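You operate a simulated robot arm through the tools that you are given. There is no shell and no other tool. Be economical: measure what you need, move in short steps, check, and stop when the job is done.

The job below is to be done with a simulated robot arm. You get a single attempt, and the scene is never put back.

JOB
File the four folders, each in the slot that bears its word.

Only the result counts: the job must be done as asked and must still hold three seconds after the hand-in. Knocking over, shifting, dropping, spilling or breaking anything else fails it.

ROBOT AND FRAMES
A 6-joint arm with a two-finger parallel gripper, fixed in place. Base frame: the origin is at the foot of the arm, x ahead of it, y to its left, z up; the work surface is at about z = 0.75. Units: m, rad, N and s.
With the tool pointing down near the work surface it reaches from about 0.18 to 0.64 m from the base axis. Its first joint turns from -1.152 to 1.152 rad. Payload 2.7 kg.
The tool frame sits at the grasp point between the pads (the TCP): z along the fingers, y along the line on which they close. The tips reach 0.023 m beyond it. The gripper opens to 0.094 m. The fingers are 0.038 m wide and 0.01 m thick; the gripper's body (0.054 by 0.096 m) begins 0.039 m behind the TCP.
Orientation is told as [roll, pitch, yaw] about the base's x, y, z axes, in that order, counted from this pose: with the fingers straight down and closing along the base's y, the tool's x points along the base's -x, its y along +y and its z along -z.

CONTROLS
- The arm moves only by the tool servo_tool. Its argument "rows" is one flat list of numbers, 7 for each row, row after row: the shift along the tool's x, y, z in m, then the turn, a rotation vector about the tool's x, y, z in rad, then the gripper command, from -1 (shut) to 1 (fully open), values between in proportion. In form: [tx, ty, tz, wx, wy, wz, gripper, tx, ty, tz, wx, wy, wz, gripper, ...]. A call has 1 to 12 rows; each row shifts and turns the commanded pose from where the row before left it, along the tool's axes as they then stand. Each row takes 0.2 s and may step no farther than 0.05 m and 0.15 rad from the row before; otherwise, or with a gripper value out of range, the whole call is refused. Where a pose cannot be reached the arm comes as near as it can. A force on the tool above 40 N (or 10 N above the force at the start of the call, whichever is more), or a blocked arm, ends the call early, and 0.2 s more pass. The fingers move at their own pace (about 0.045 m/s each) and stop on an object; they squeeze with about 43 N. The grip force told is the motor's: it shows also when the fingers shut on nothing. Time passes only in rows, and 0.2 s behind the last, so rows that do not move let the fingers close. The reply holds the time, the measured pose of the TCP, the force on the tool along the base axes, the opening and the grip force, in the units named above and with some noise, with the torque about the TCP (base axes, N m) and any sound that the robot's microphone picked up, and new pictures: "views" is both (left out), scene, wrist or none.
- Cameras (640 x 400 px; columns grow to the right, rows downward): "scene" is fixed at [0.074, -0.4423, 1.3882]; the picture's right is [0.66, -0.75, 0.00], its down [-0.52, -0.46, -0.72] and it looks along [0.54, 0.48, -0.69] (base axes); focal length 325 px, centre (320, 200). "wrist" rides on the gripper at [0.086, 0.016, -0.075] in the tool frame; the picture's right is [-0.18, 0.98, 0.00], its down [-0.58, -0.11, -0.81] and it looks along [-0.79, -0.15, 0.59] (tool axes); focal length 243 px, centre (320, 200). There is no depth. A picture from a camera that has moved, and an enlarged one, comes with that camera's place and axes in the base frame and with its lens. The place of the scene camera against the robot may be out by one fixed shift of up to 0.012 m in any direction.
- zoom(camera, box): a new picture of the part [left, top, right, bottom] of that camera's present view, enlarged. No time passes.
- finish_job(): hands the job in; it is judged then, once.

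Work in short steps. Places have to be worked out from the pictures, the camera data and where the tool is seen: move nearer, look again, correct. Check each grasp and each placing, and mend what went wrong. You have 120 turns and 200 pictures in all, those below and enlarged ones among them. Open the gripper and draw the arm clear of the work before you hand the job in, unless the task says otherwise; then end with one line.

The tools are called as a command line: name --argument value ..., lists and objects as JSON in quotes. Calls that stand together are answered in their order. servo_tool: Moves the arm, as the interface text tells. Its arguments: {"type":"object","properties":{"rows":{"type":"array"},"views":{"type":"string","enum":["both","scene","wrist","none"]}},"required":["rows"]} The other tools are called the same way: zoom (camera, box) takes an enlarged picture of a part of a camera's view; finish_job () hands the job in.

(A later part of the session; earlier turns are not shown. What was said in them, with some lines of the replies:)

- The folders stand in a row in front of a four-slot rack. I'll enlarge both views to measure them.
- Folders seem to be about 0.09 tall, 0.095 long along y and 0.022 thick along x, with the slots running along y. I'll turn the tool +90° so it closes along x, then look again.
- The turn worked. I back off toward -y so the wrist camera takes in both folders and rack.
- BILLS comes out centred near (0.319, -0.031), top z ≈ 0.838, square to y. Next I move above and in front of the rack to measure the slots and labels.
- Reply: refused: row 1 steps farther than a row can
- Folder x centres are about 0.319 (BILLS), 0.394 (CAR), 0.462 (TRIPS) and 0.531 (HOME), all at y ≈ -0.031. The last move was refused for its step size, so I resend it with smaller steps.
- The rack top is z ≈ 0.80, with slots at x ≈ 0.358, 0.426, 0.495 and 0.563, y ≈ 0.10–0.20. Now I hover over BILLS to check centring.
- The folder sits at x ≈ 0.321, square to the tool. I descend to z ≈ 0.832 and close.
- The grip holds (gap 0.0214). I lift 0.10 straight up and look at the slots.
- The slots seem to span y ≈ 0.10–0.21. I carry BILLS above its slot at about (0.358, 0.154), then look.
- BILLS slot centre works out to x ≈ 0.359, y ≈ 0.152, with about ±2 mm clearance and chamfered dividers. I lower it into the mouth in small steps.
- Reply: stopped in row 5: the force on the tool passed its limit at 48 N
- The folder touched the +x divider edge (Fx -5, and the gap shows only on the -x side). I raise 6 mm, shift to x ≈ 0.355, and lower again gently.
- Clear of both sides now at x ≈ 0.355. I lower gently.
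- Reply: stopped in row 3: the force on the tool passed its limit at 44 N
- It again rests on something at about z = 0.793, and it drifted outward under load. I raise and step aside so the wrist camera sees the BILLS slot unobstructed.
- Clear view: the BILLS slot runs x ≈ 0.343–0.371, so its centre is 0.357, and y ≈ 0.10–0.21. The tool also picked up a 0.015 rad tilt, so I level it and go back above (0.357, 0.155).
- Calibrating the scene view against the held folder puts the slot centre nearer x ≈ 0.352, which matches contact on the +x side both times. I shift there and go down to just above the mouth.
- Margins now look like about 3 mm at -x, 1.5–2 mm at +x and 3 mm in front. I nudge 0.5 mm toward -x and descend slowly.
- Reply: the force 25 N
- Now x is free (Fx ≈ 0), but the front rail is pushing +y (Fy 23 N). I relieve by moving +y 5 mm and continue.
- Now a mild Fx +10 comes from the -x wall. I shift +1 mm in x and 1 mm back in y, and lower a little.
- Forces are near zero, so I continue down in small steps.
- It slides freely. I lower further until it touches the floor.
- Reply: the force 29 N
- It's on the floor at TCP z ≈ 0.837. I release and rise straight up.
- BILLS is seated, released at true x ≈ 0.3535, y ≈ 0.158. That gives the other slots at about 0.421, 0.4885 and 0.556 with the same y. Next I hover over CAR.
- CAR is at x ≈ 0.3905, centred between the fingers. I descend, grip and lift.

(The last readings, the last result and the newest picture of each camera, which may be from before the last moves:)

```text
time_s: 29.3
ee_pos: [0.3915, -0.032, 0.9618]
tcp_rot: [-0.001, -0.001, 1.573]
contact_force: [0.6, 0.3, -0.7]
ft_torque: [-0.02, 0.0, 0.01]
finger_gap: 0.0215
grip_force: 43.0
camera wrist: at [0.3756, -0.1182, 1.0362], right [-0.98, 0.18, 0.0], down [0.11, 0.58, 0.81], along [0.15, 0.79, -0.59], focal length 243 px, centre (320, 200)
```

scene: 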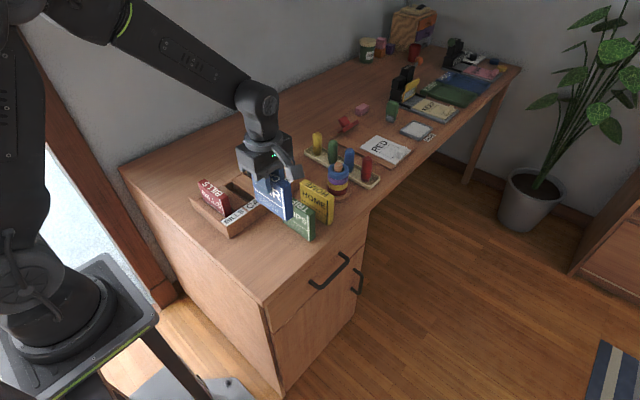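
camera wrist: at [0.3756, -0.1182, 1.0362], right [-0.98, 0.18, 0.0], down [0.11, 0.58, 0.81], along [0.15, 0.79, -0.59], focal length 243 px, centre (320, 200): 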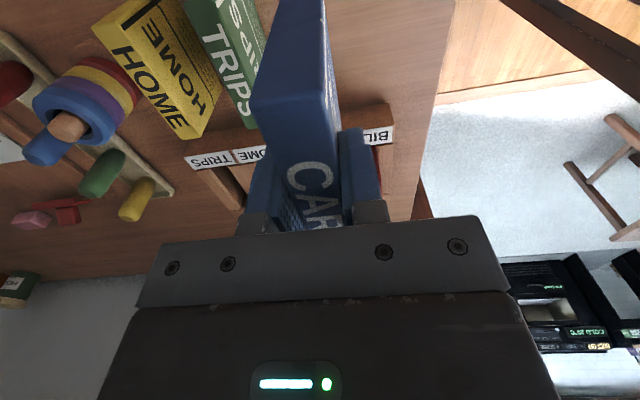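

CAR is lifted and I carry it above the CAR slot at about (0.421, 0.158), bottom just over the rack.

servo_tool --rows '[-0.047, -0.007, 0, 0, 0, 0, -1, -0.047, -0.008, 0, 0, 0, 0, -1, -0.047, -0.008, 0, 0, 0, 0, -1, -0.047, -0.007, 0, 0, 0, 0, -1, -0.002, 0, 0.03, 0, 0, 0, -1, 0, 0, 0.03, 0, 0, 0, -1, 0, 0, 0.014, 0, 0, 0, -1, 0, 0, 0, 0, 0, 0, -1]' --views "none"

zoom --camera "scene" --box '[190, 155, 270, 217]'

```text
time_s: 31.1
ee_pos: [0.4207, 0.1581, 0.8872]
tcp_rot: [-0.001, 0.001, 1.572]
contact_force: [0.2, -0.3, -0.1]
ft_torque: [0.01, 0.03, 0.01]
finger_gap: 0.0211
grip_force: 42.6
```

```text
6.45 times, centred on (230, 186) of scene
camera zoom: at [0.0741, -0.4423, 1.3882], right [0.66, -0.75, 0.0], down [-0.52, -0.46, -0.72], along [0.54, 0.48, -0.69], focal length 2094 px, centre (901, 290)
```

zoom: 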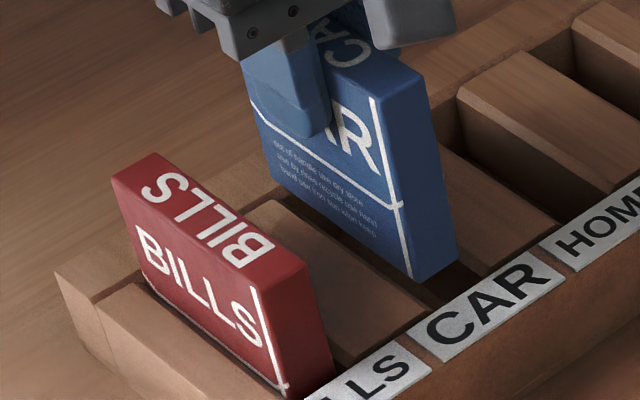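

Clearances look balanced (about 2 mm and 3 mm). I descend in small steps.

servo_tool --rows '[0, -0.0003, 0.005, 0, 0, 0, -1, 0, 0, 0.005, 0, 0, 0, -1, 0, 0, 0.005, 0, 0, 0, -1, 0, 0, 0.004, 0, 0, 0, -1, 0, 0, 0, 0, 0, 0, -1]' --views "none"

```text
time_s: 32.3
ee_pos: [0.4216, 0.1589, 0.8697]
tcp_rot: [-0.003, -0.001, 1.573]
contact_force: [9.2, 1.2, 3.8]
ft_torque: [0.07, -0.66, -0.19]
finger_gap: 0.0217
grip_force: 43.3
```

Fx +9 means it touches the -x side. I shift +1 mm in x and continue.

servo_tool --rows '[0, -0.0012, 0, 0, 0, 0, -1, 0, 0, 0.004, 0, 0, 0, -1, 0, 0, 0, 0, 0, 0, -1]' --views "none"

```text
time_s: 33.1
ee_pos: [0.4228, 0.1586, 0.8643]
tcp_rot: [0.0, 0.001, 1.573]
contact_force: [9.5, -0.4, 2.9]
ft_torque: [-0.04, -0.63, -0.1]
finger_gap: 0.0214
grip_force: 43.3
```

servo_tool --rows '[0, -0.0015, 0, 0, 0, 0, -1, 0, 0, 0.003, 0, 0, 0, -1, 0, 0, 0, 0, 0, 0, -1]' --views "none"

```text
time_s: 33.9
ee_pos: [0.4228, 0.1586, 0.8608]
tcp_rot: [0.001, -0.001, 1.574]
contact_force: [-0.3, -1.0, -0.8]
ft_torque: [0.01, -0.01, -0.01]
finger_gap: 0.0212
grip_force: 42.6
```

Free now. I go another 0.8 mm in x for margin and continue down.

servo_tool --rows '[0, -0.0008, 0.005, 0, 0, 0, -1, 0, 0, 0.006, 0, 0, 0, -1, 0, 0, 0.006, 0, 0, 0, -1, 0, 0, 0.004, 0, 0, 0, -1, 0, 0, 0.002, 0, 0, 0, -1, 0, 0, 0, 0, 0, 0, -1]' --views "none"

```text
time_s: 35.3
ee_pos: [0.4254, 0.159, 0.8391]
tcp_rot: [0.0, 0.0, 1.573]
contact_force: [0.5, 0.0, -0.6]
ft_torque: [0.03, -0.03, 0.02]
finger_gap: 0.0215
grip_force: 43.3
```

It's at floor level, so I lower 1 mm, release and rise.

servo_tool --rows '[0, 0, 0.001, 0, 0, 0, -1, 0, 0, 0, 0, 0, 0, 0, 0, 0, 0, 0, 0, 0, 0, 0, 0, 0, 0, 0, 0, 0, 0, 0, -0.03, 0, 0, 0, 0, 0, 0, -0.04, 0, 0, 0, 0, 0, 0, -0.04, 0, 0, 0, 0, 0, 0, 0, 0, 0, 0, 0]' --views "none"

zoom --camera "scene" --box '[180, 140, 340, 265]'

```text
time_s: 37.1
ee_pos: [0.4242, 0.1587, 0.9502]
tcp_rot: [0.0, -0.001, 1.573]
contact_force: [0.2, -0.2, -0.1]
ft_torque: [-0.02, -0.02, 0.01]
finger_gap: 0.0472
grip_force: 0.0
```

```text
3.20 times, centred on (260, 202) of scene
camera zoom: at [0.074, -0.4423, 1.3882], right [0.66, -0.75, 0.0], down [-0.52, -0.46, -0.72], along [0.54, 0.48, -0.69], focal length 1039 px, centre (512, 192)
```

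zoom: 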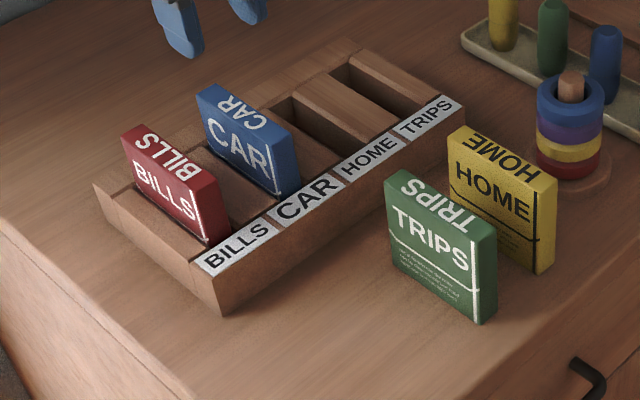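

CAR is seated, next TRIPS. I hover over it at x ≈ 0.461.

servo_tool --rows '[0.047, -0.009, 0, 0, 0, 0, 0, 0.047, -0.009, 0, 0, 0, 0, 0, 0.047, -0.009, 0, 0, 0, 0, 0, 0.047, -0.009, 0, 0, 0, 0, 0, 0.0015, 0, 0.038, 0, 0, 0, 0, 0, 0, 0, 0, 0, 0, 0]' --views "none"

zoom --camera "wrist" --box '[180, 0, 460, 175]'

```text
time_s: 38.5
ee_pos: [0.4618, -0.0312, 0.9108]
tcp_rot: [-0.001, 0.0, 1.572]
contact_force: [0.3, -0.2, -0.3]
ft_torque: [-0.02, -0.04, -0.01]
finger_gap: 0.047
grip_force: 0.0
```

```text
2.29 times, centred on (320, 88) of wrist
camera zoom: at [0.4458, -0.1173, 0.9846], right [-0.98, 0.18, 0.0], down [0.11, 0.58, 0.81], along [0.15, 0.79, -0.59], focal length 555 px, centre (320, 457)
```

zoom: 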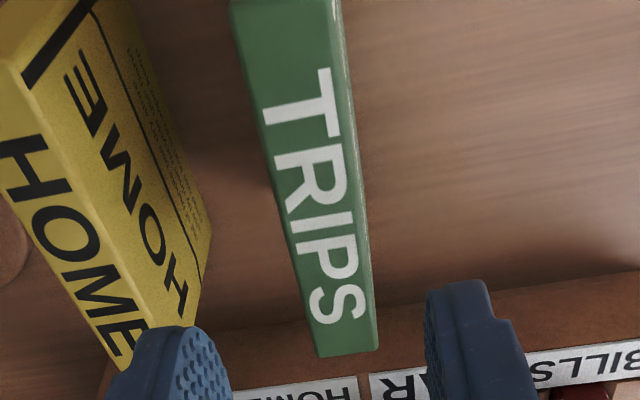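

TRIPS is well centred. I grip and lift.

servo_tool --rows '[0, 0, 0.03, 0, 0, 0, 0, 0, 0, 0.03, 0, 0, 0, 0, 0, 0, 0.02, 0, 0, 0, 0, 0, 0, 0, 0, 0, 0, -1, 0, 0, 0, 0, 0, 0, -1, 0, 0, 0, 0, 0, 0, -1, 0, 0, 0, 0, 0, 0, -1]' --views "none"

servo_tool --rows '[0, 0, -0.03, 0, 0, 0, -1, 0, 0, -0.04, 0, 0, 0, -1, 0, 0, -0.04, 0, 0, 0, -1, 0, 0, -0.02, 0, 0, 0, -1, 0, 0, 0, 0, 0, 0, -1]'

```text
time_s: 40.1
ee_pos: [0.4616, -0.0312, 0.8288]
tcp_rot: [0.0, 0.0, 1.573]
contact_force: [0.3, 1.3, 0.6]
ft_torque: [0.02, -0.03, 0.01]
finger_gap: 0.0214
grip_force: 43.3
```

```text
time_s: 41.3
ee_pos: [0.4612, -0.0317, 0.9594]
tcp_rot: [-0.001, 0.0, 1.573]
contact_force: [0.0, 0.1, 0.0]
ft_torque: [0.01, -0.02, 0.0]
finger_gap: 0.0213
grip_force: 43.3
camera wrist: at [0.4457, -0.1183, 1.0331], right [-0.98, 0.18, 0.0], down [0.11, 0.58, 0.81], along [0.15, 0.79, -0.59], focal length 243 px, centre (320, 200)
```

scene: 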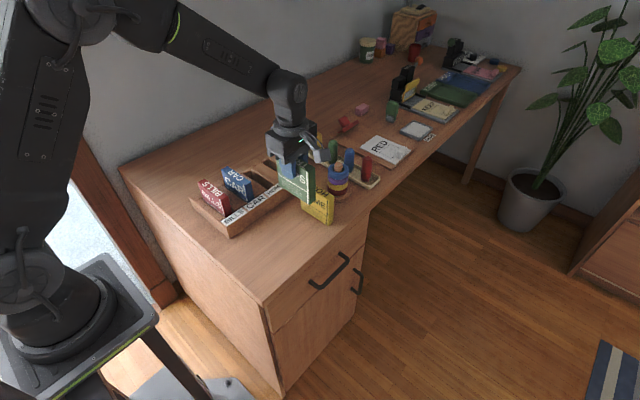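
wrist: 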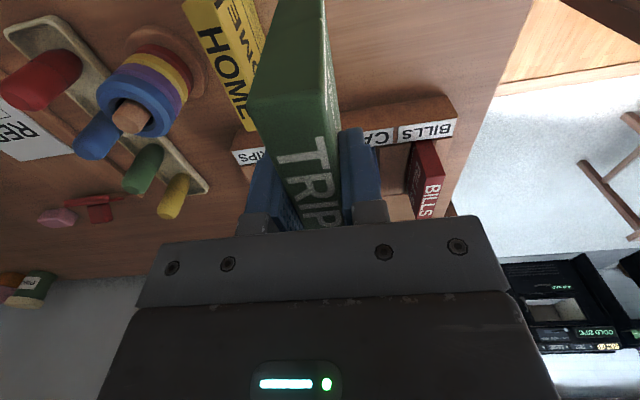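

TRIPS is held and I carry it over the fourth slot at about (0.5615, 0.158).

servo_tool --rows '[-0.04, -0.01, 0, 0, 0, 0, -1, -0.04, -0.02, 0, 0, 0, 0, -1, -0.04, -0.02, 0, 0, 0, 0, -1, -0.04, -0.025, 0, 0, 0, 0, -1, -0.03, -0.025, 0, 0, 0, 0, -1, 0, 0, 0.04, 0, 0, 0, -1, 0, 0, 0.032, 0, 0, 0, -1, 0, 0, 0, 0, 0, 0, -1]'

zoom --camera "scene" --box '[240, 130, 320, 192]'

```text
time_s: 43.1
ee_pos: [0.559, 0.1606, 0.8855]
tcp_rot: [0.0, 0.001, 1.573]
contact_force: [-0.3, -1.1, -0.3]
ft_torque: [0.01, -0.01, 0.03]
finger_gap: 0.0215
grip_force: 42.8
camera wrist: at [0.5447, 0.0736, 0.9596], right [-0.98, 0.18, 0.0], down [0.11, 0.58, 0.81], along [0.15, 0.79, -0.59], focal length 243 px, centre (320, 200)
```

scene: 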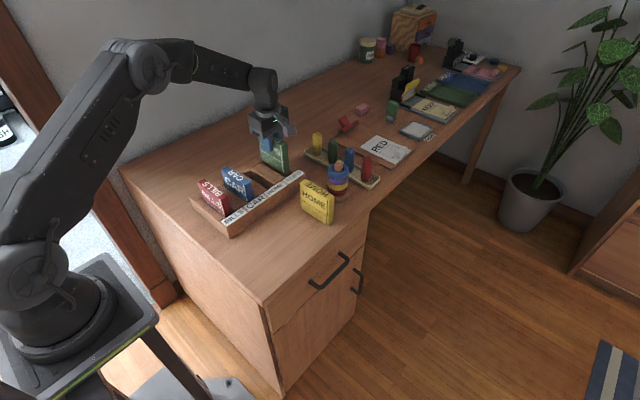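
wrist: 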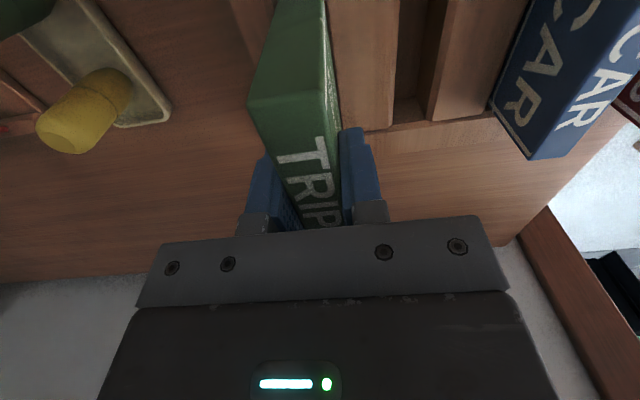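

```text
6.45 times, centred on (280, 161) of scene
camera zoom: at [0.0741, -0.4423, 1.3882], right [0.66, -0.75, 0.0], down [-0.52, -0.46, -0.72], along [0.54, 0.48, -0.69], focal length 2094 px, centre (578, 452)
```

zoom: 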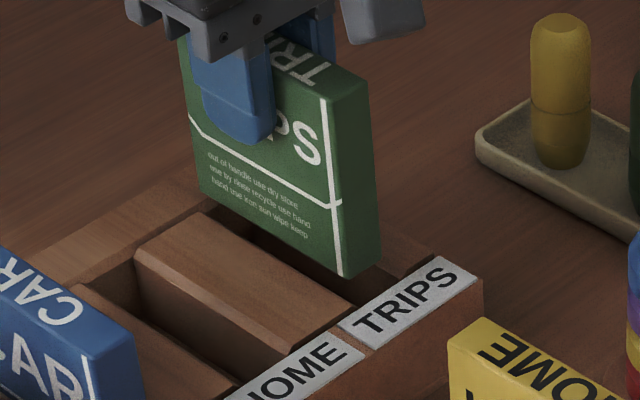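

It's about 1.8 mm from the left divider by the same measure that was 2 mm short for CAR. I shift +1.5 mm in x and probe down.

servo_tool --rows '[0.001, -0.0015, 0.005, 0, 0, 0, -1, 0, 0, 0.005, 0, 0, 0, -1, 0, 0, 0.004, 0, 0, 0, -1, 0, 0, 0, 0, 0, 0, -1]' --views "none"

zoom --camera "scene" --box '[240, 130, 320, 192]'

```text
time_s: 44.1
ee_pos: [0.5621, 0.1593, 0.8725]
tcp_rot: [-0.001, -0.001, 1.572]
contact_force: [0.4, -1.1, -0.2]
ft_torque: [-0.01, -0.02, 0.0]
finger_gap: 0.0212
grip_force: 42.9
```

```text
6.45 times, centred on (280, 161) of scene
camera zoom: at [0.0741, -0.4423, 1.3882], right [0.66, -0.75, 0.0], down [-0.52, -0.46, -0.72], along [0.54, 0.48, -0.69], focal length 2094 px, centre (578, 452)
```

zoom: 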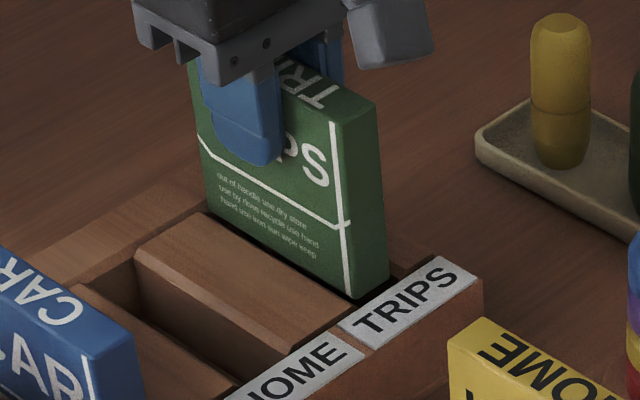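

It entered without contact, with the bottom at about 0.79. I continue down.

servo_tool --rows '[0, 0, 0.005, 0, 0, 0, -1, 0, 0, 0.005, 0, 0, 0, -1, 0, 0, 0.005, 0, 0, 0, -1, 0, 0, 0, 0, 0, 0, -1]' --views "none"

```text
time_s: 45.1
ee_pos: [0.562, 0.1583, 0.858]
tcp_rot: [-0.005, -0.003, 1.573]
contact_force: [6.1, -1.0, 2.2]
ft_torque: [0.0, -0.44, -0.13]
finger_gap: 0.0214
grip_force: 43.2
```

Light contact from the -x side, so I move +1 mm in x and continue.

servo_tool --rows '[0, -0.0012, 0, 0, 0, 0, -1, 0, 0, 0.004, 0, 0, 0, -1, 0, 0, 0, 0, 0, 0, -1]' --views "none"

```text
time_s: 45.9
ee_pos: [0.5634, 0.1583, 0.8536]
tcp_rot: [0.004, -0.002, 1.572]
contact_force: [0.2, -0.7, -0.9]
ft_torque: [-0.03, -0.07, -0.02]
finger_gap: 0.0214
grip_force: 43.7
```

servo_tool --rows '[0, -0.0005, 0.005, 0, 0, 0, -1, 0, 0, 0.005, 0, 0, 0, -1, 0, 0, 0.004, 0, 0, 0, -1, 0, 0, 0.002, 0, 0, 0, -1, 0, 0, 0, 0, 0, 0, -1]' --views "none"

```text
time_s: 47.1
ee_pos: [0.5643, 0.157, 0.8383]
tcp_rot: [0.0, -0.001, 1.573]
contact_force: [-0.3, -0.2, -0.8]
ft_torque: [-0.01, 0.0, -0.01]
finger_gap: 0.0215
grip_force: 43.4
```

Free, just above the floor. I lower 1.5 mm, release and rise.

servo_tool --rows '[0, 0, 0.0015, 0, 0, 0, -1, 0, 0, 0, 0, 0, 0, 0, 0, 0, 0, 0, 0, 0, 0, 0, 0, 0, 0, 0, 0, 0, 0, 0, -0.03, 0, 0, 0, 0, 0, 0, -0.04, 0, 0, 0, 0, 0, 0, -0.04, 0, 0, 0, 0, 0, 0, 0, 0, 0, 0, 0]' --views "none"

zoom --camera "scene" --box '[180, 140, 340, 265]'

```text
time_s: 48.9
ee_pos: [0.5627, 0.1586, 0.9482]
tcp_rot: [0.001, 0.0, 1.573]
contact_force: [-0.5, -0.1, 0.5]
ft_torque: [-0.02, 0.04, 0.01]
finger_gap: 0.047
grip_force: 0.2
```

```text
3.20 times, centred on (260, 202) of scene
camera zoom: at [0.074, -0.4423, 1.3882], right [0.66, -0.75, 0.0], down [-0.52, -0.46, -0.72], along [0.54, 0.48, -0.69], focal length 1039 px, centre (512, 192)
```

zoom: 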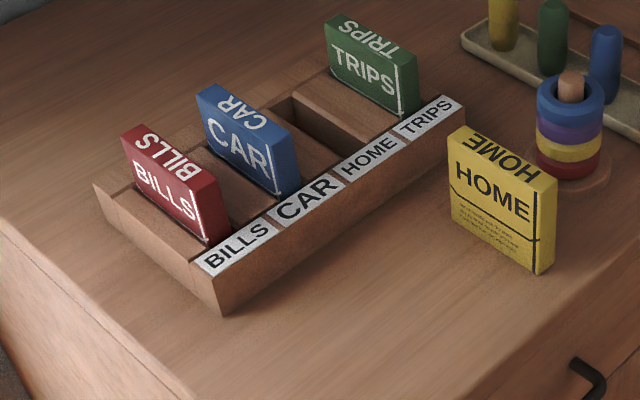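

TRIPS is seated. HOME slot is at x ≈ 0.494 by interpolation. I hover over the HOME folder at x ≈ 0.532.

servo_tool --rows '[0.047, 0.008, 0, 0, 0, 0, 0, 0.047, 0.008, 0, 0, 0, 0, 0, 0.047, 0.008, 0, 0, 0, 0, 0, 0.047, 0.007, 0, 0, 0, 0, 0, 0.0015, 0, 0.037, 0, 0, 0, 0, 0, 0, 0, 0, 0, 0, 0]'

zoom --camera "wrist" --box '[180, 0, 460, 175]'

```text
time_s: 50.3
ee_pos: [0.534, -0.0321, 0.9101]
tcp_rot: [-0.001, -0.001, 1.572]
contact_force: [-0.3, 0.1, 1.0]
ft_torque: [-0.02, -0.01, 0.01]
finger_gap: 0.0472
grip_force: 0.1
camera wrist: at [0.5182, -0.1168, 0.9836], right [-0.98, 0.18, 0.0], down [0.11, 0.58, 0.81], along [0.15, 0.79, -0.59], focal length 243 px, centre (320, 200)
```

scene: 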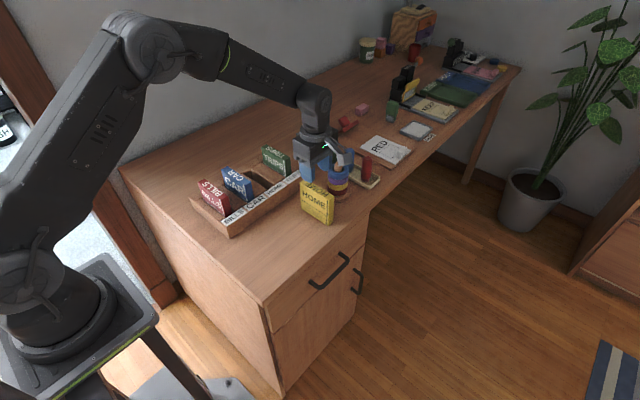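
wrist: 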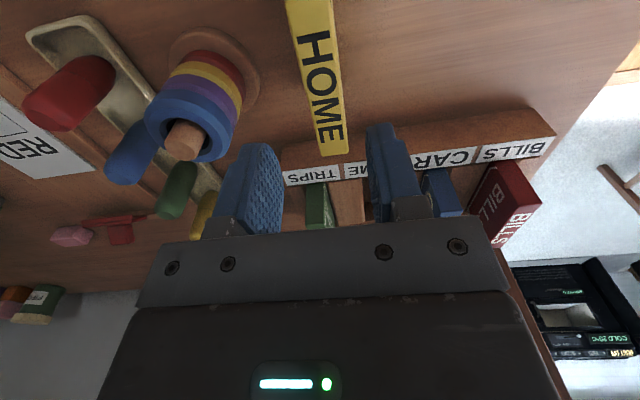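

```text
2.29 times, centred on (320, 88) of wrist
camera zoom: at [0.5182, -0.1168, 0.9836], right [-0.98, 0.18, 0.0], down [0.11, 0.58, 0.81], along [0.15, 0.79, -0.59], focal length 555 px, centre (320, 457)
```

zoom: 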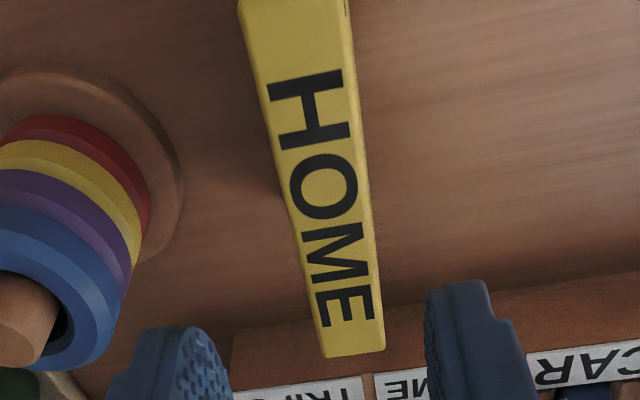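

HOME sits about 2 mm toward -x, and the ring tower is clear of the hand. I correct, descend, grip and lift.

servo_tool --rows '[0, 0.002, 0.03, 0, 0, 0, 0, 0, 0, 0.03, 0, 0, 0, 0, 0, 0, 0.019, 0, 0, 0, 0, 0, 0, 0, 0, 0, 0, -1, 0, 0, 0, 0, 0, 0, -1, 0, 0, 0, 0, 0, 0, -1, 0, 0, 0, 0, 0, 0, -1]' --views "none"

servo_tool --rows '[0, 0, -0.03, 0, 0, 0, -1, 0, 0, -0.04, 0, 0, 0, -1, 0, 0, -0.04, 0, 0, 0, -1, 0, 0, -0.02, 0, 0, 0, -1, 0, 0, 0, 0, 0, 0, -1]'

```text
time_s: 51.9
ee_pos: [0.5319, -0.0316, 0.8306]
tcp_rot: [0.0, -0.002, 1.571]
contact_force: [-0.1, 0.1, 0.3]
ft_torque: [0.03, -0.01, 0.05]
finger_gap: 0.0217
grip_force: 42.9
```

```text
time_s: 53.1
ee_pos: [0.5305, -0.031, 0.9606]
tcp_rot: [0.0, 0.0, 1.573]
contact_force: [-0.2, -1.0, -1.1]
ft_torque: [0.01, -0.02, -0.02]
finger_gap: 0.0214
grip_force: 43.5
camera wrist: at [0.5158, -0.1169, 1.0338], right [-0.98, 0.18, 0.0], down [0.11, 0.58, 0.81], along [0.15, 0.79, -0.59], focal length 243 px, centre (320, 200)
```

scene: 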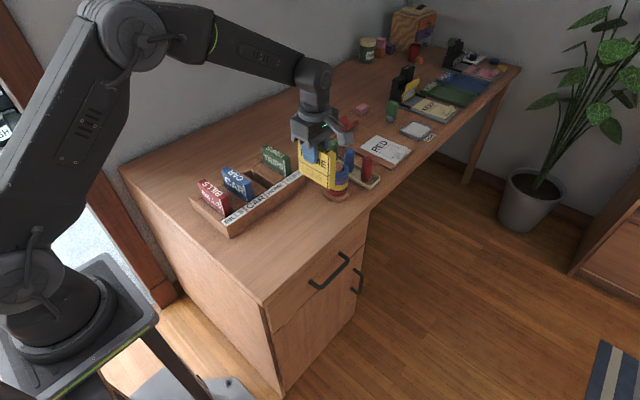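
wrist: 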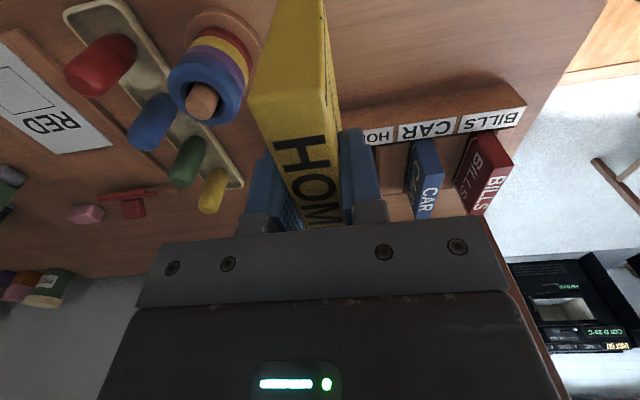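

I carry HOME above the third slot at about (0.494, 0.158).

servo_tool --rows '[-0.047, 0.009, 0, 0, 0, 0, -1, -0.047, 0.009, 0, 0, 0, 0, -1, -0.047, 0.009, 0, 0, 0, 0, -1, -0.047, 0.01, 0, 0, 0, 0, -1, -0.001, 0, 0.04, 0, 0, 0, -1, 0, 0, 0.033, 0, 0, 0, -1, 0, 0, 0, 0, 0, 0, -1]' --views "none"

zoom --camera "scene" --box '[220, 140, 300, 202]'

```text
time_s: 54.7
ee_pos: [0.4951, 0.1558, 0.886]
tcp_rot: [-0.001, 0.0, 1.571]
contact_force: [-0.1, 0.5, 0.0]
ft_torque: [0.03, 0.01, 0.02]
finger_gap: 0.0217
grip_force: 43.1
```

```text
6.45 times, centred on (260, 171) of scene
camera zoom: at [0.0741, -0.4423, 1.3882], right [0.66, -0.75, 0.0], down [-0.52, -0.46, -0.72], along [0.54, 0.48, -0.69], focal length 2094 px, centre (707, 387)
```

zoom: 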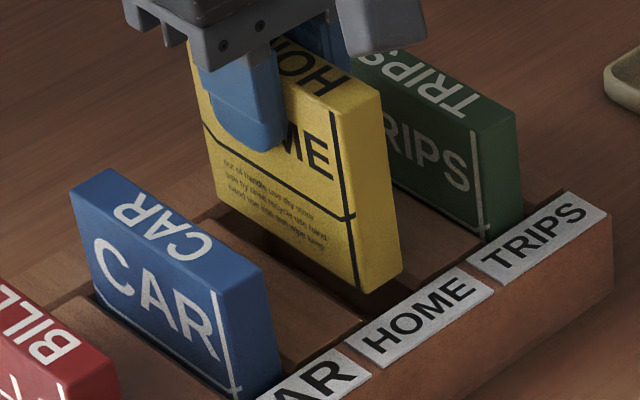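

Aligned by the same cues. I lower into the mouth and check forces.

servo_tool --rows '[-0.001, 0, 0.005, 0, 0, 0, -1, 0, 0, 0.005, 0, 0, 0, -1, 0, 0, 0.005, 0, 0, 0, -1, 0, 0, 0.004, 0, 0, 0, -1, 0, 0, 0, 0, 0, 0, -1]' --views "none"

```text
time_s: 55.9
ee_pos: [0.4945, 0.1574, 0.8685]
tcp_rot: [0.0, 0.0, 1.574]
contact_force: [0.1, 0.0, -0.6]
ft_torque: [0.02, 0.0, -0.02]
finger_gap: 0.0215
grip_force: 43.1
```

No contact. I continue down toward the floor.

servo_tool --rows '[0, 0, 0.006, 0, 0, 0, -1, 0, 0, 0.006, 0, 0, 0, -1, 0, 0, 0.006, 0, 0, 0, -1, 0, 0, 0.006, 0, 0, 0, -1, 0, 0, 0.004, 0, 0, 0, -1, 0, 0, 0, 0, 0, 0, -1]' --views "none"

```text
time_s: 57.3
ee_pos: [0.494, 0.1597, 0.8417]
tcp_rot: [0.0, 0.0, 1.573]
contact_force: [0.0, -0.2, -0.8]
ft_torque: [-0.03, -0.01, 0.01]
finger_gap: 0.0215
grip_force: 43.1
```

Still free, with a few millimetres left. I lower 3.5 mm, release and rise.

servo_tool --rows '[0, 0, 0.0025, 0, 0, 0, -1, 0, 0, 0.001, 0, 0, 0, -1, 0, 0, 0, 0, 0, 0, 0, 0, 0, 0, 0, 0, 0, 0, 0, 0, 0, 0, 0, 0, 0, 0, 0, -0.03, 0, 0, 0, 0, 0, 0, -0.04, 0, 0, 0, 0, 0, 0, -0.04, 0, 0, 0, 0, 0, 0, -0.04, 0, 0, 0, 0, 0, 0, 0, 0, 0, 0, 0]'

zoom --camera "scene" --box '[180, 140, 340, 265]'

```text
time_s: 59.5
ee_pos: [0.4946, 0.1568, 0.9882]
tcp_rot: [0.0, 0.001, 1.573]
contact_force: [0.5, -0.4, 0.3]
ft_torque: [0.0, -0.02, 0.02]
finger_gap: 0.047
grip_force: 0.1
camera wrist: at [0.4789, 0.0707, 1.0619], right [-0.98, 0.18, 0.0], down [0.11, 0.58, 0.81], along [0.15, 0.79, -0.59], focal length 243 px, centre (320, 200)
```

scene: 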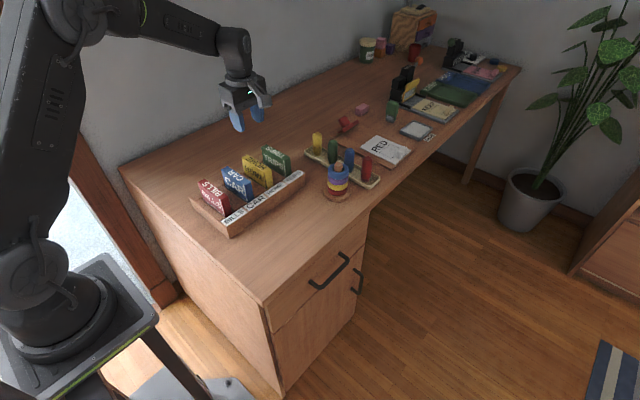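
wrist: 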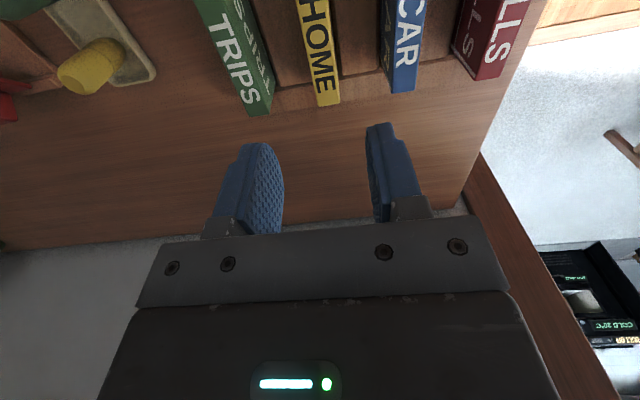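

```text
3.20 times, centred on (260, 202) of scene
camera zoom: at [0.074, -0.4423, 1.3882], right [0.66, -0.75, 0.0], down [-0.52, -0.46, -0.72], along [0.54, 0.48, -0.69], focal length 1039 px, centre (512, 192)
```

zoom: 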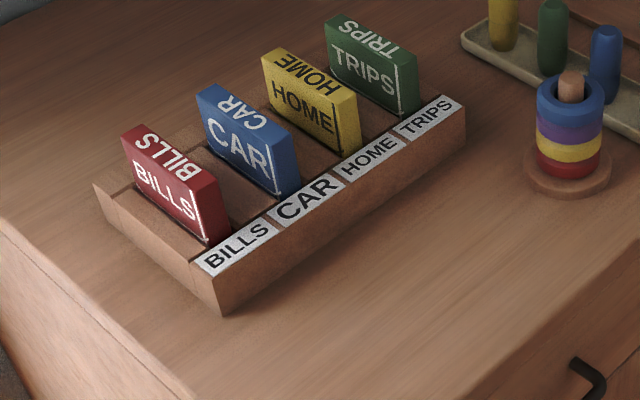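

All four folders are upright in their matching slots and the rack hasn't shifted. I raise the arm clear with the gripper open.

servo_tool --rows '[0, 0, -0.04, 0, 0, 0, 1, 0, 0, -0.04, 0, 0, 0, 1, 0, 0, 0, 0, 0, 0, 1, 0, 0, 0, 0, 0, 0, 1]' --views "scene"

```text
time_s: 60.5
ee_pos: [0.493, 0.1577, 1.0666]
tcp_rot: [0.001, 0.001, 1.573]
contact_force: [-0.1, 0.2, 0.7]
ft_torque: [0.02, -0.03, -0.02]
finger_gap: 0.0942
grip_force: 0.1
```

scene: 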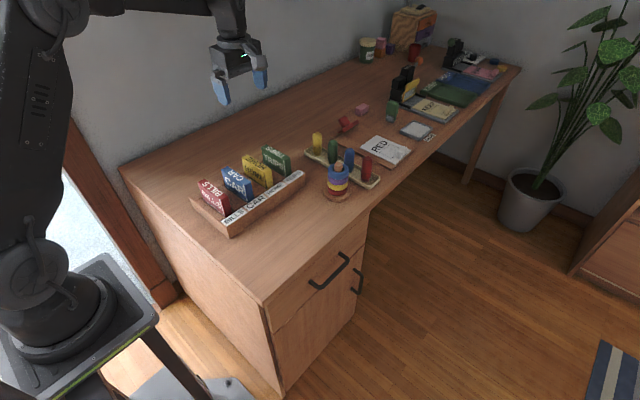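

The arm is clear, the gripper is open, and the folders are in place, so I hand the job in.

finish_job

```text
The job is handed in.
```

All four folders (BILLS, CAR, HOME, TRIPS) are upright in the slots bearing their words. The job is handed in with the gripper open and the arm clear, and nothing else looked disturbed in the last picture.
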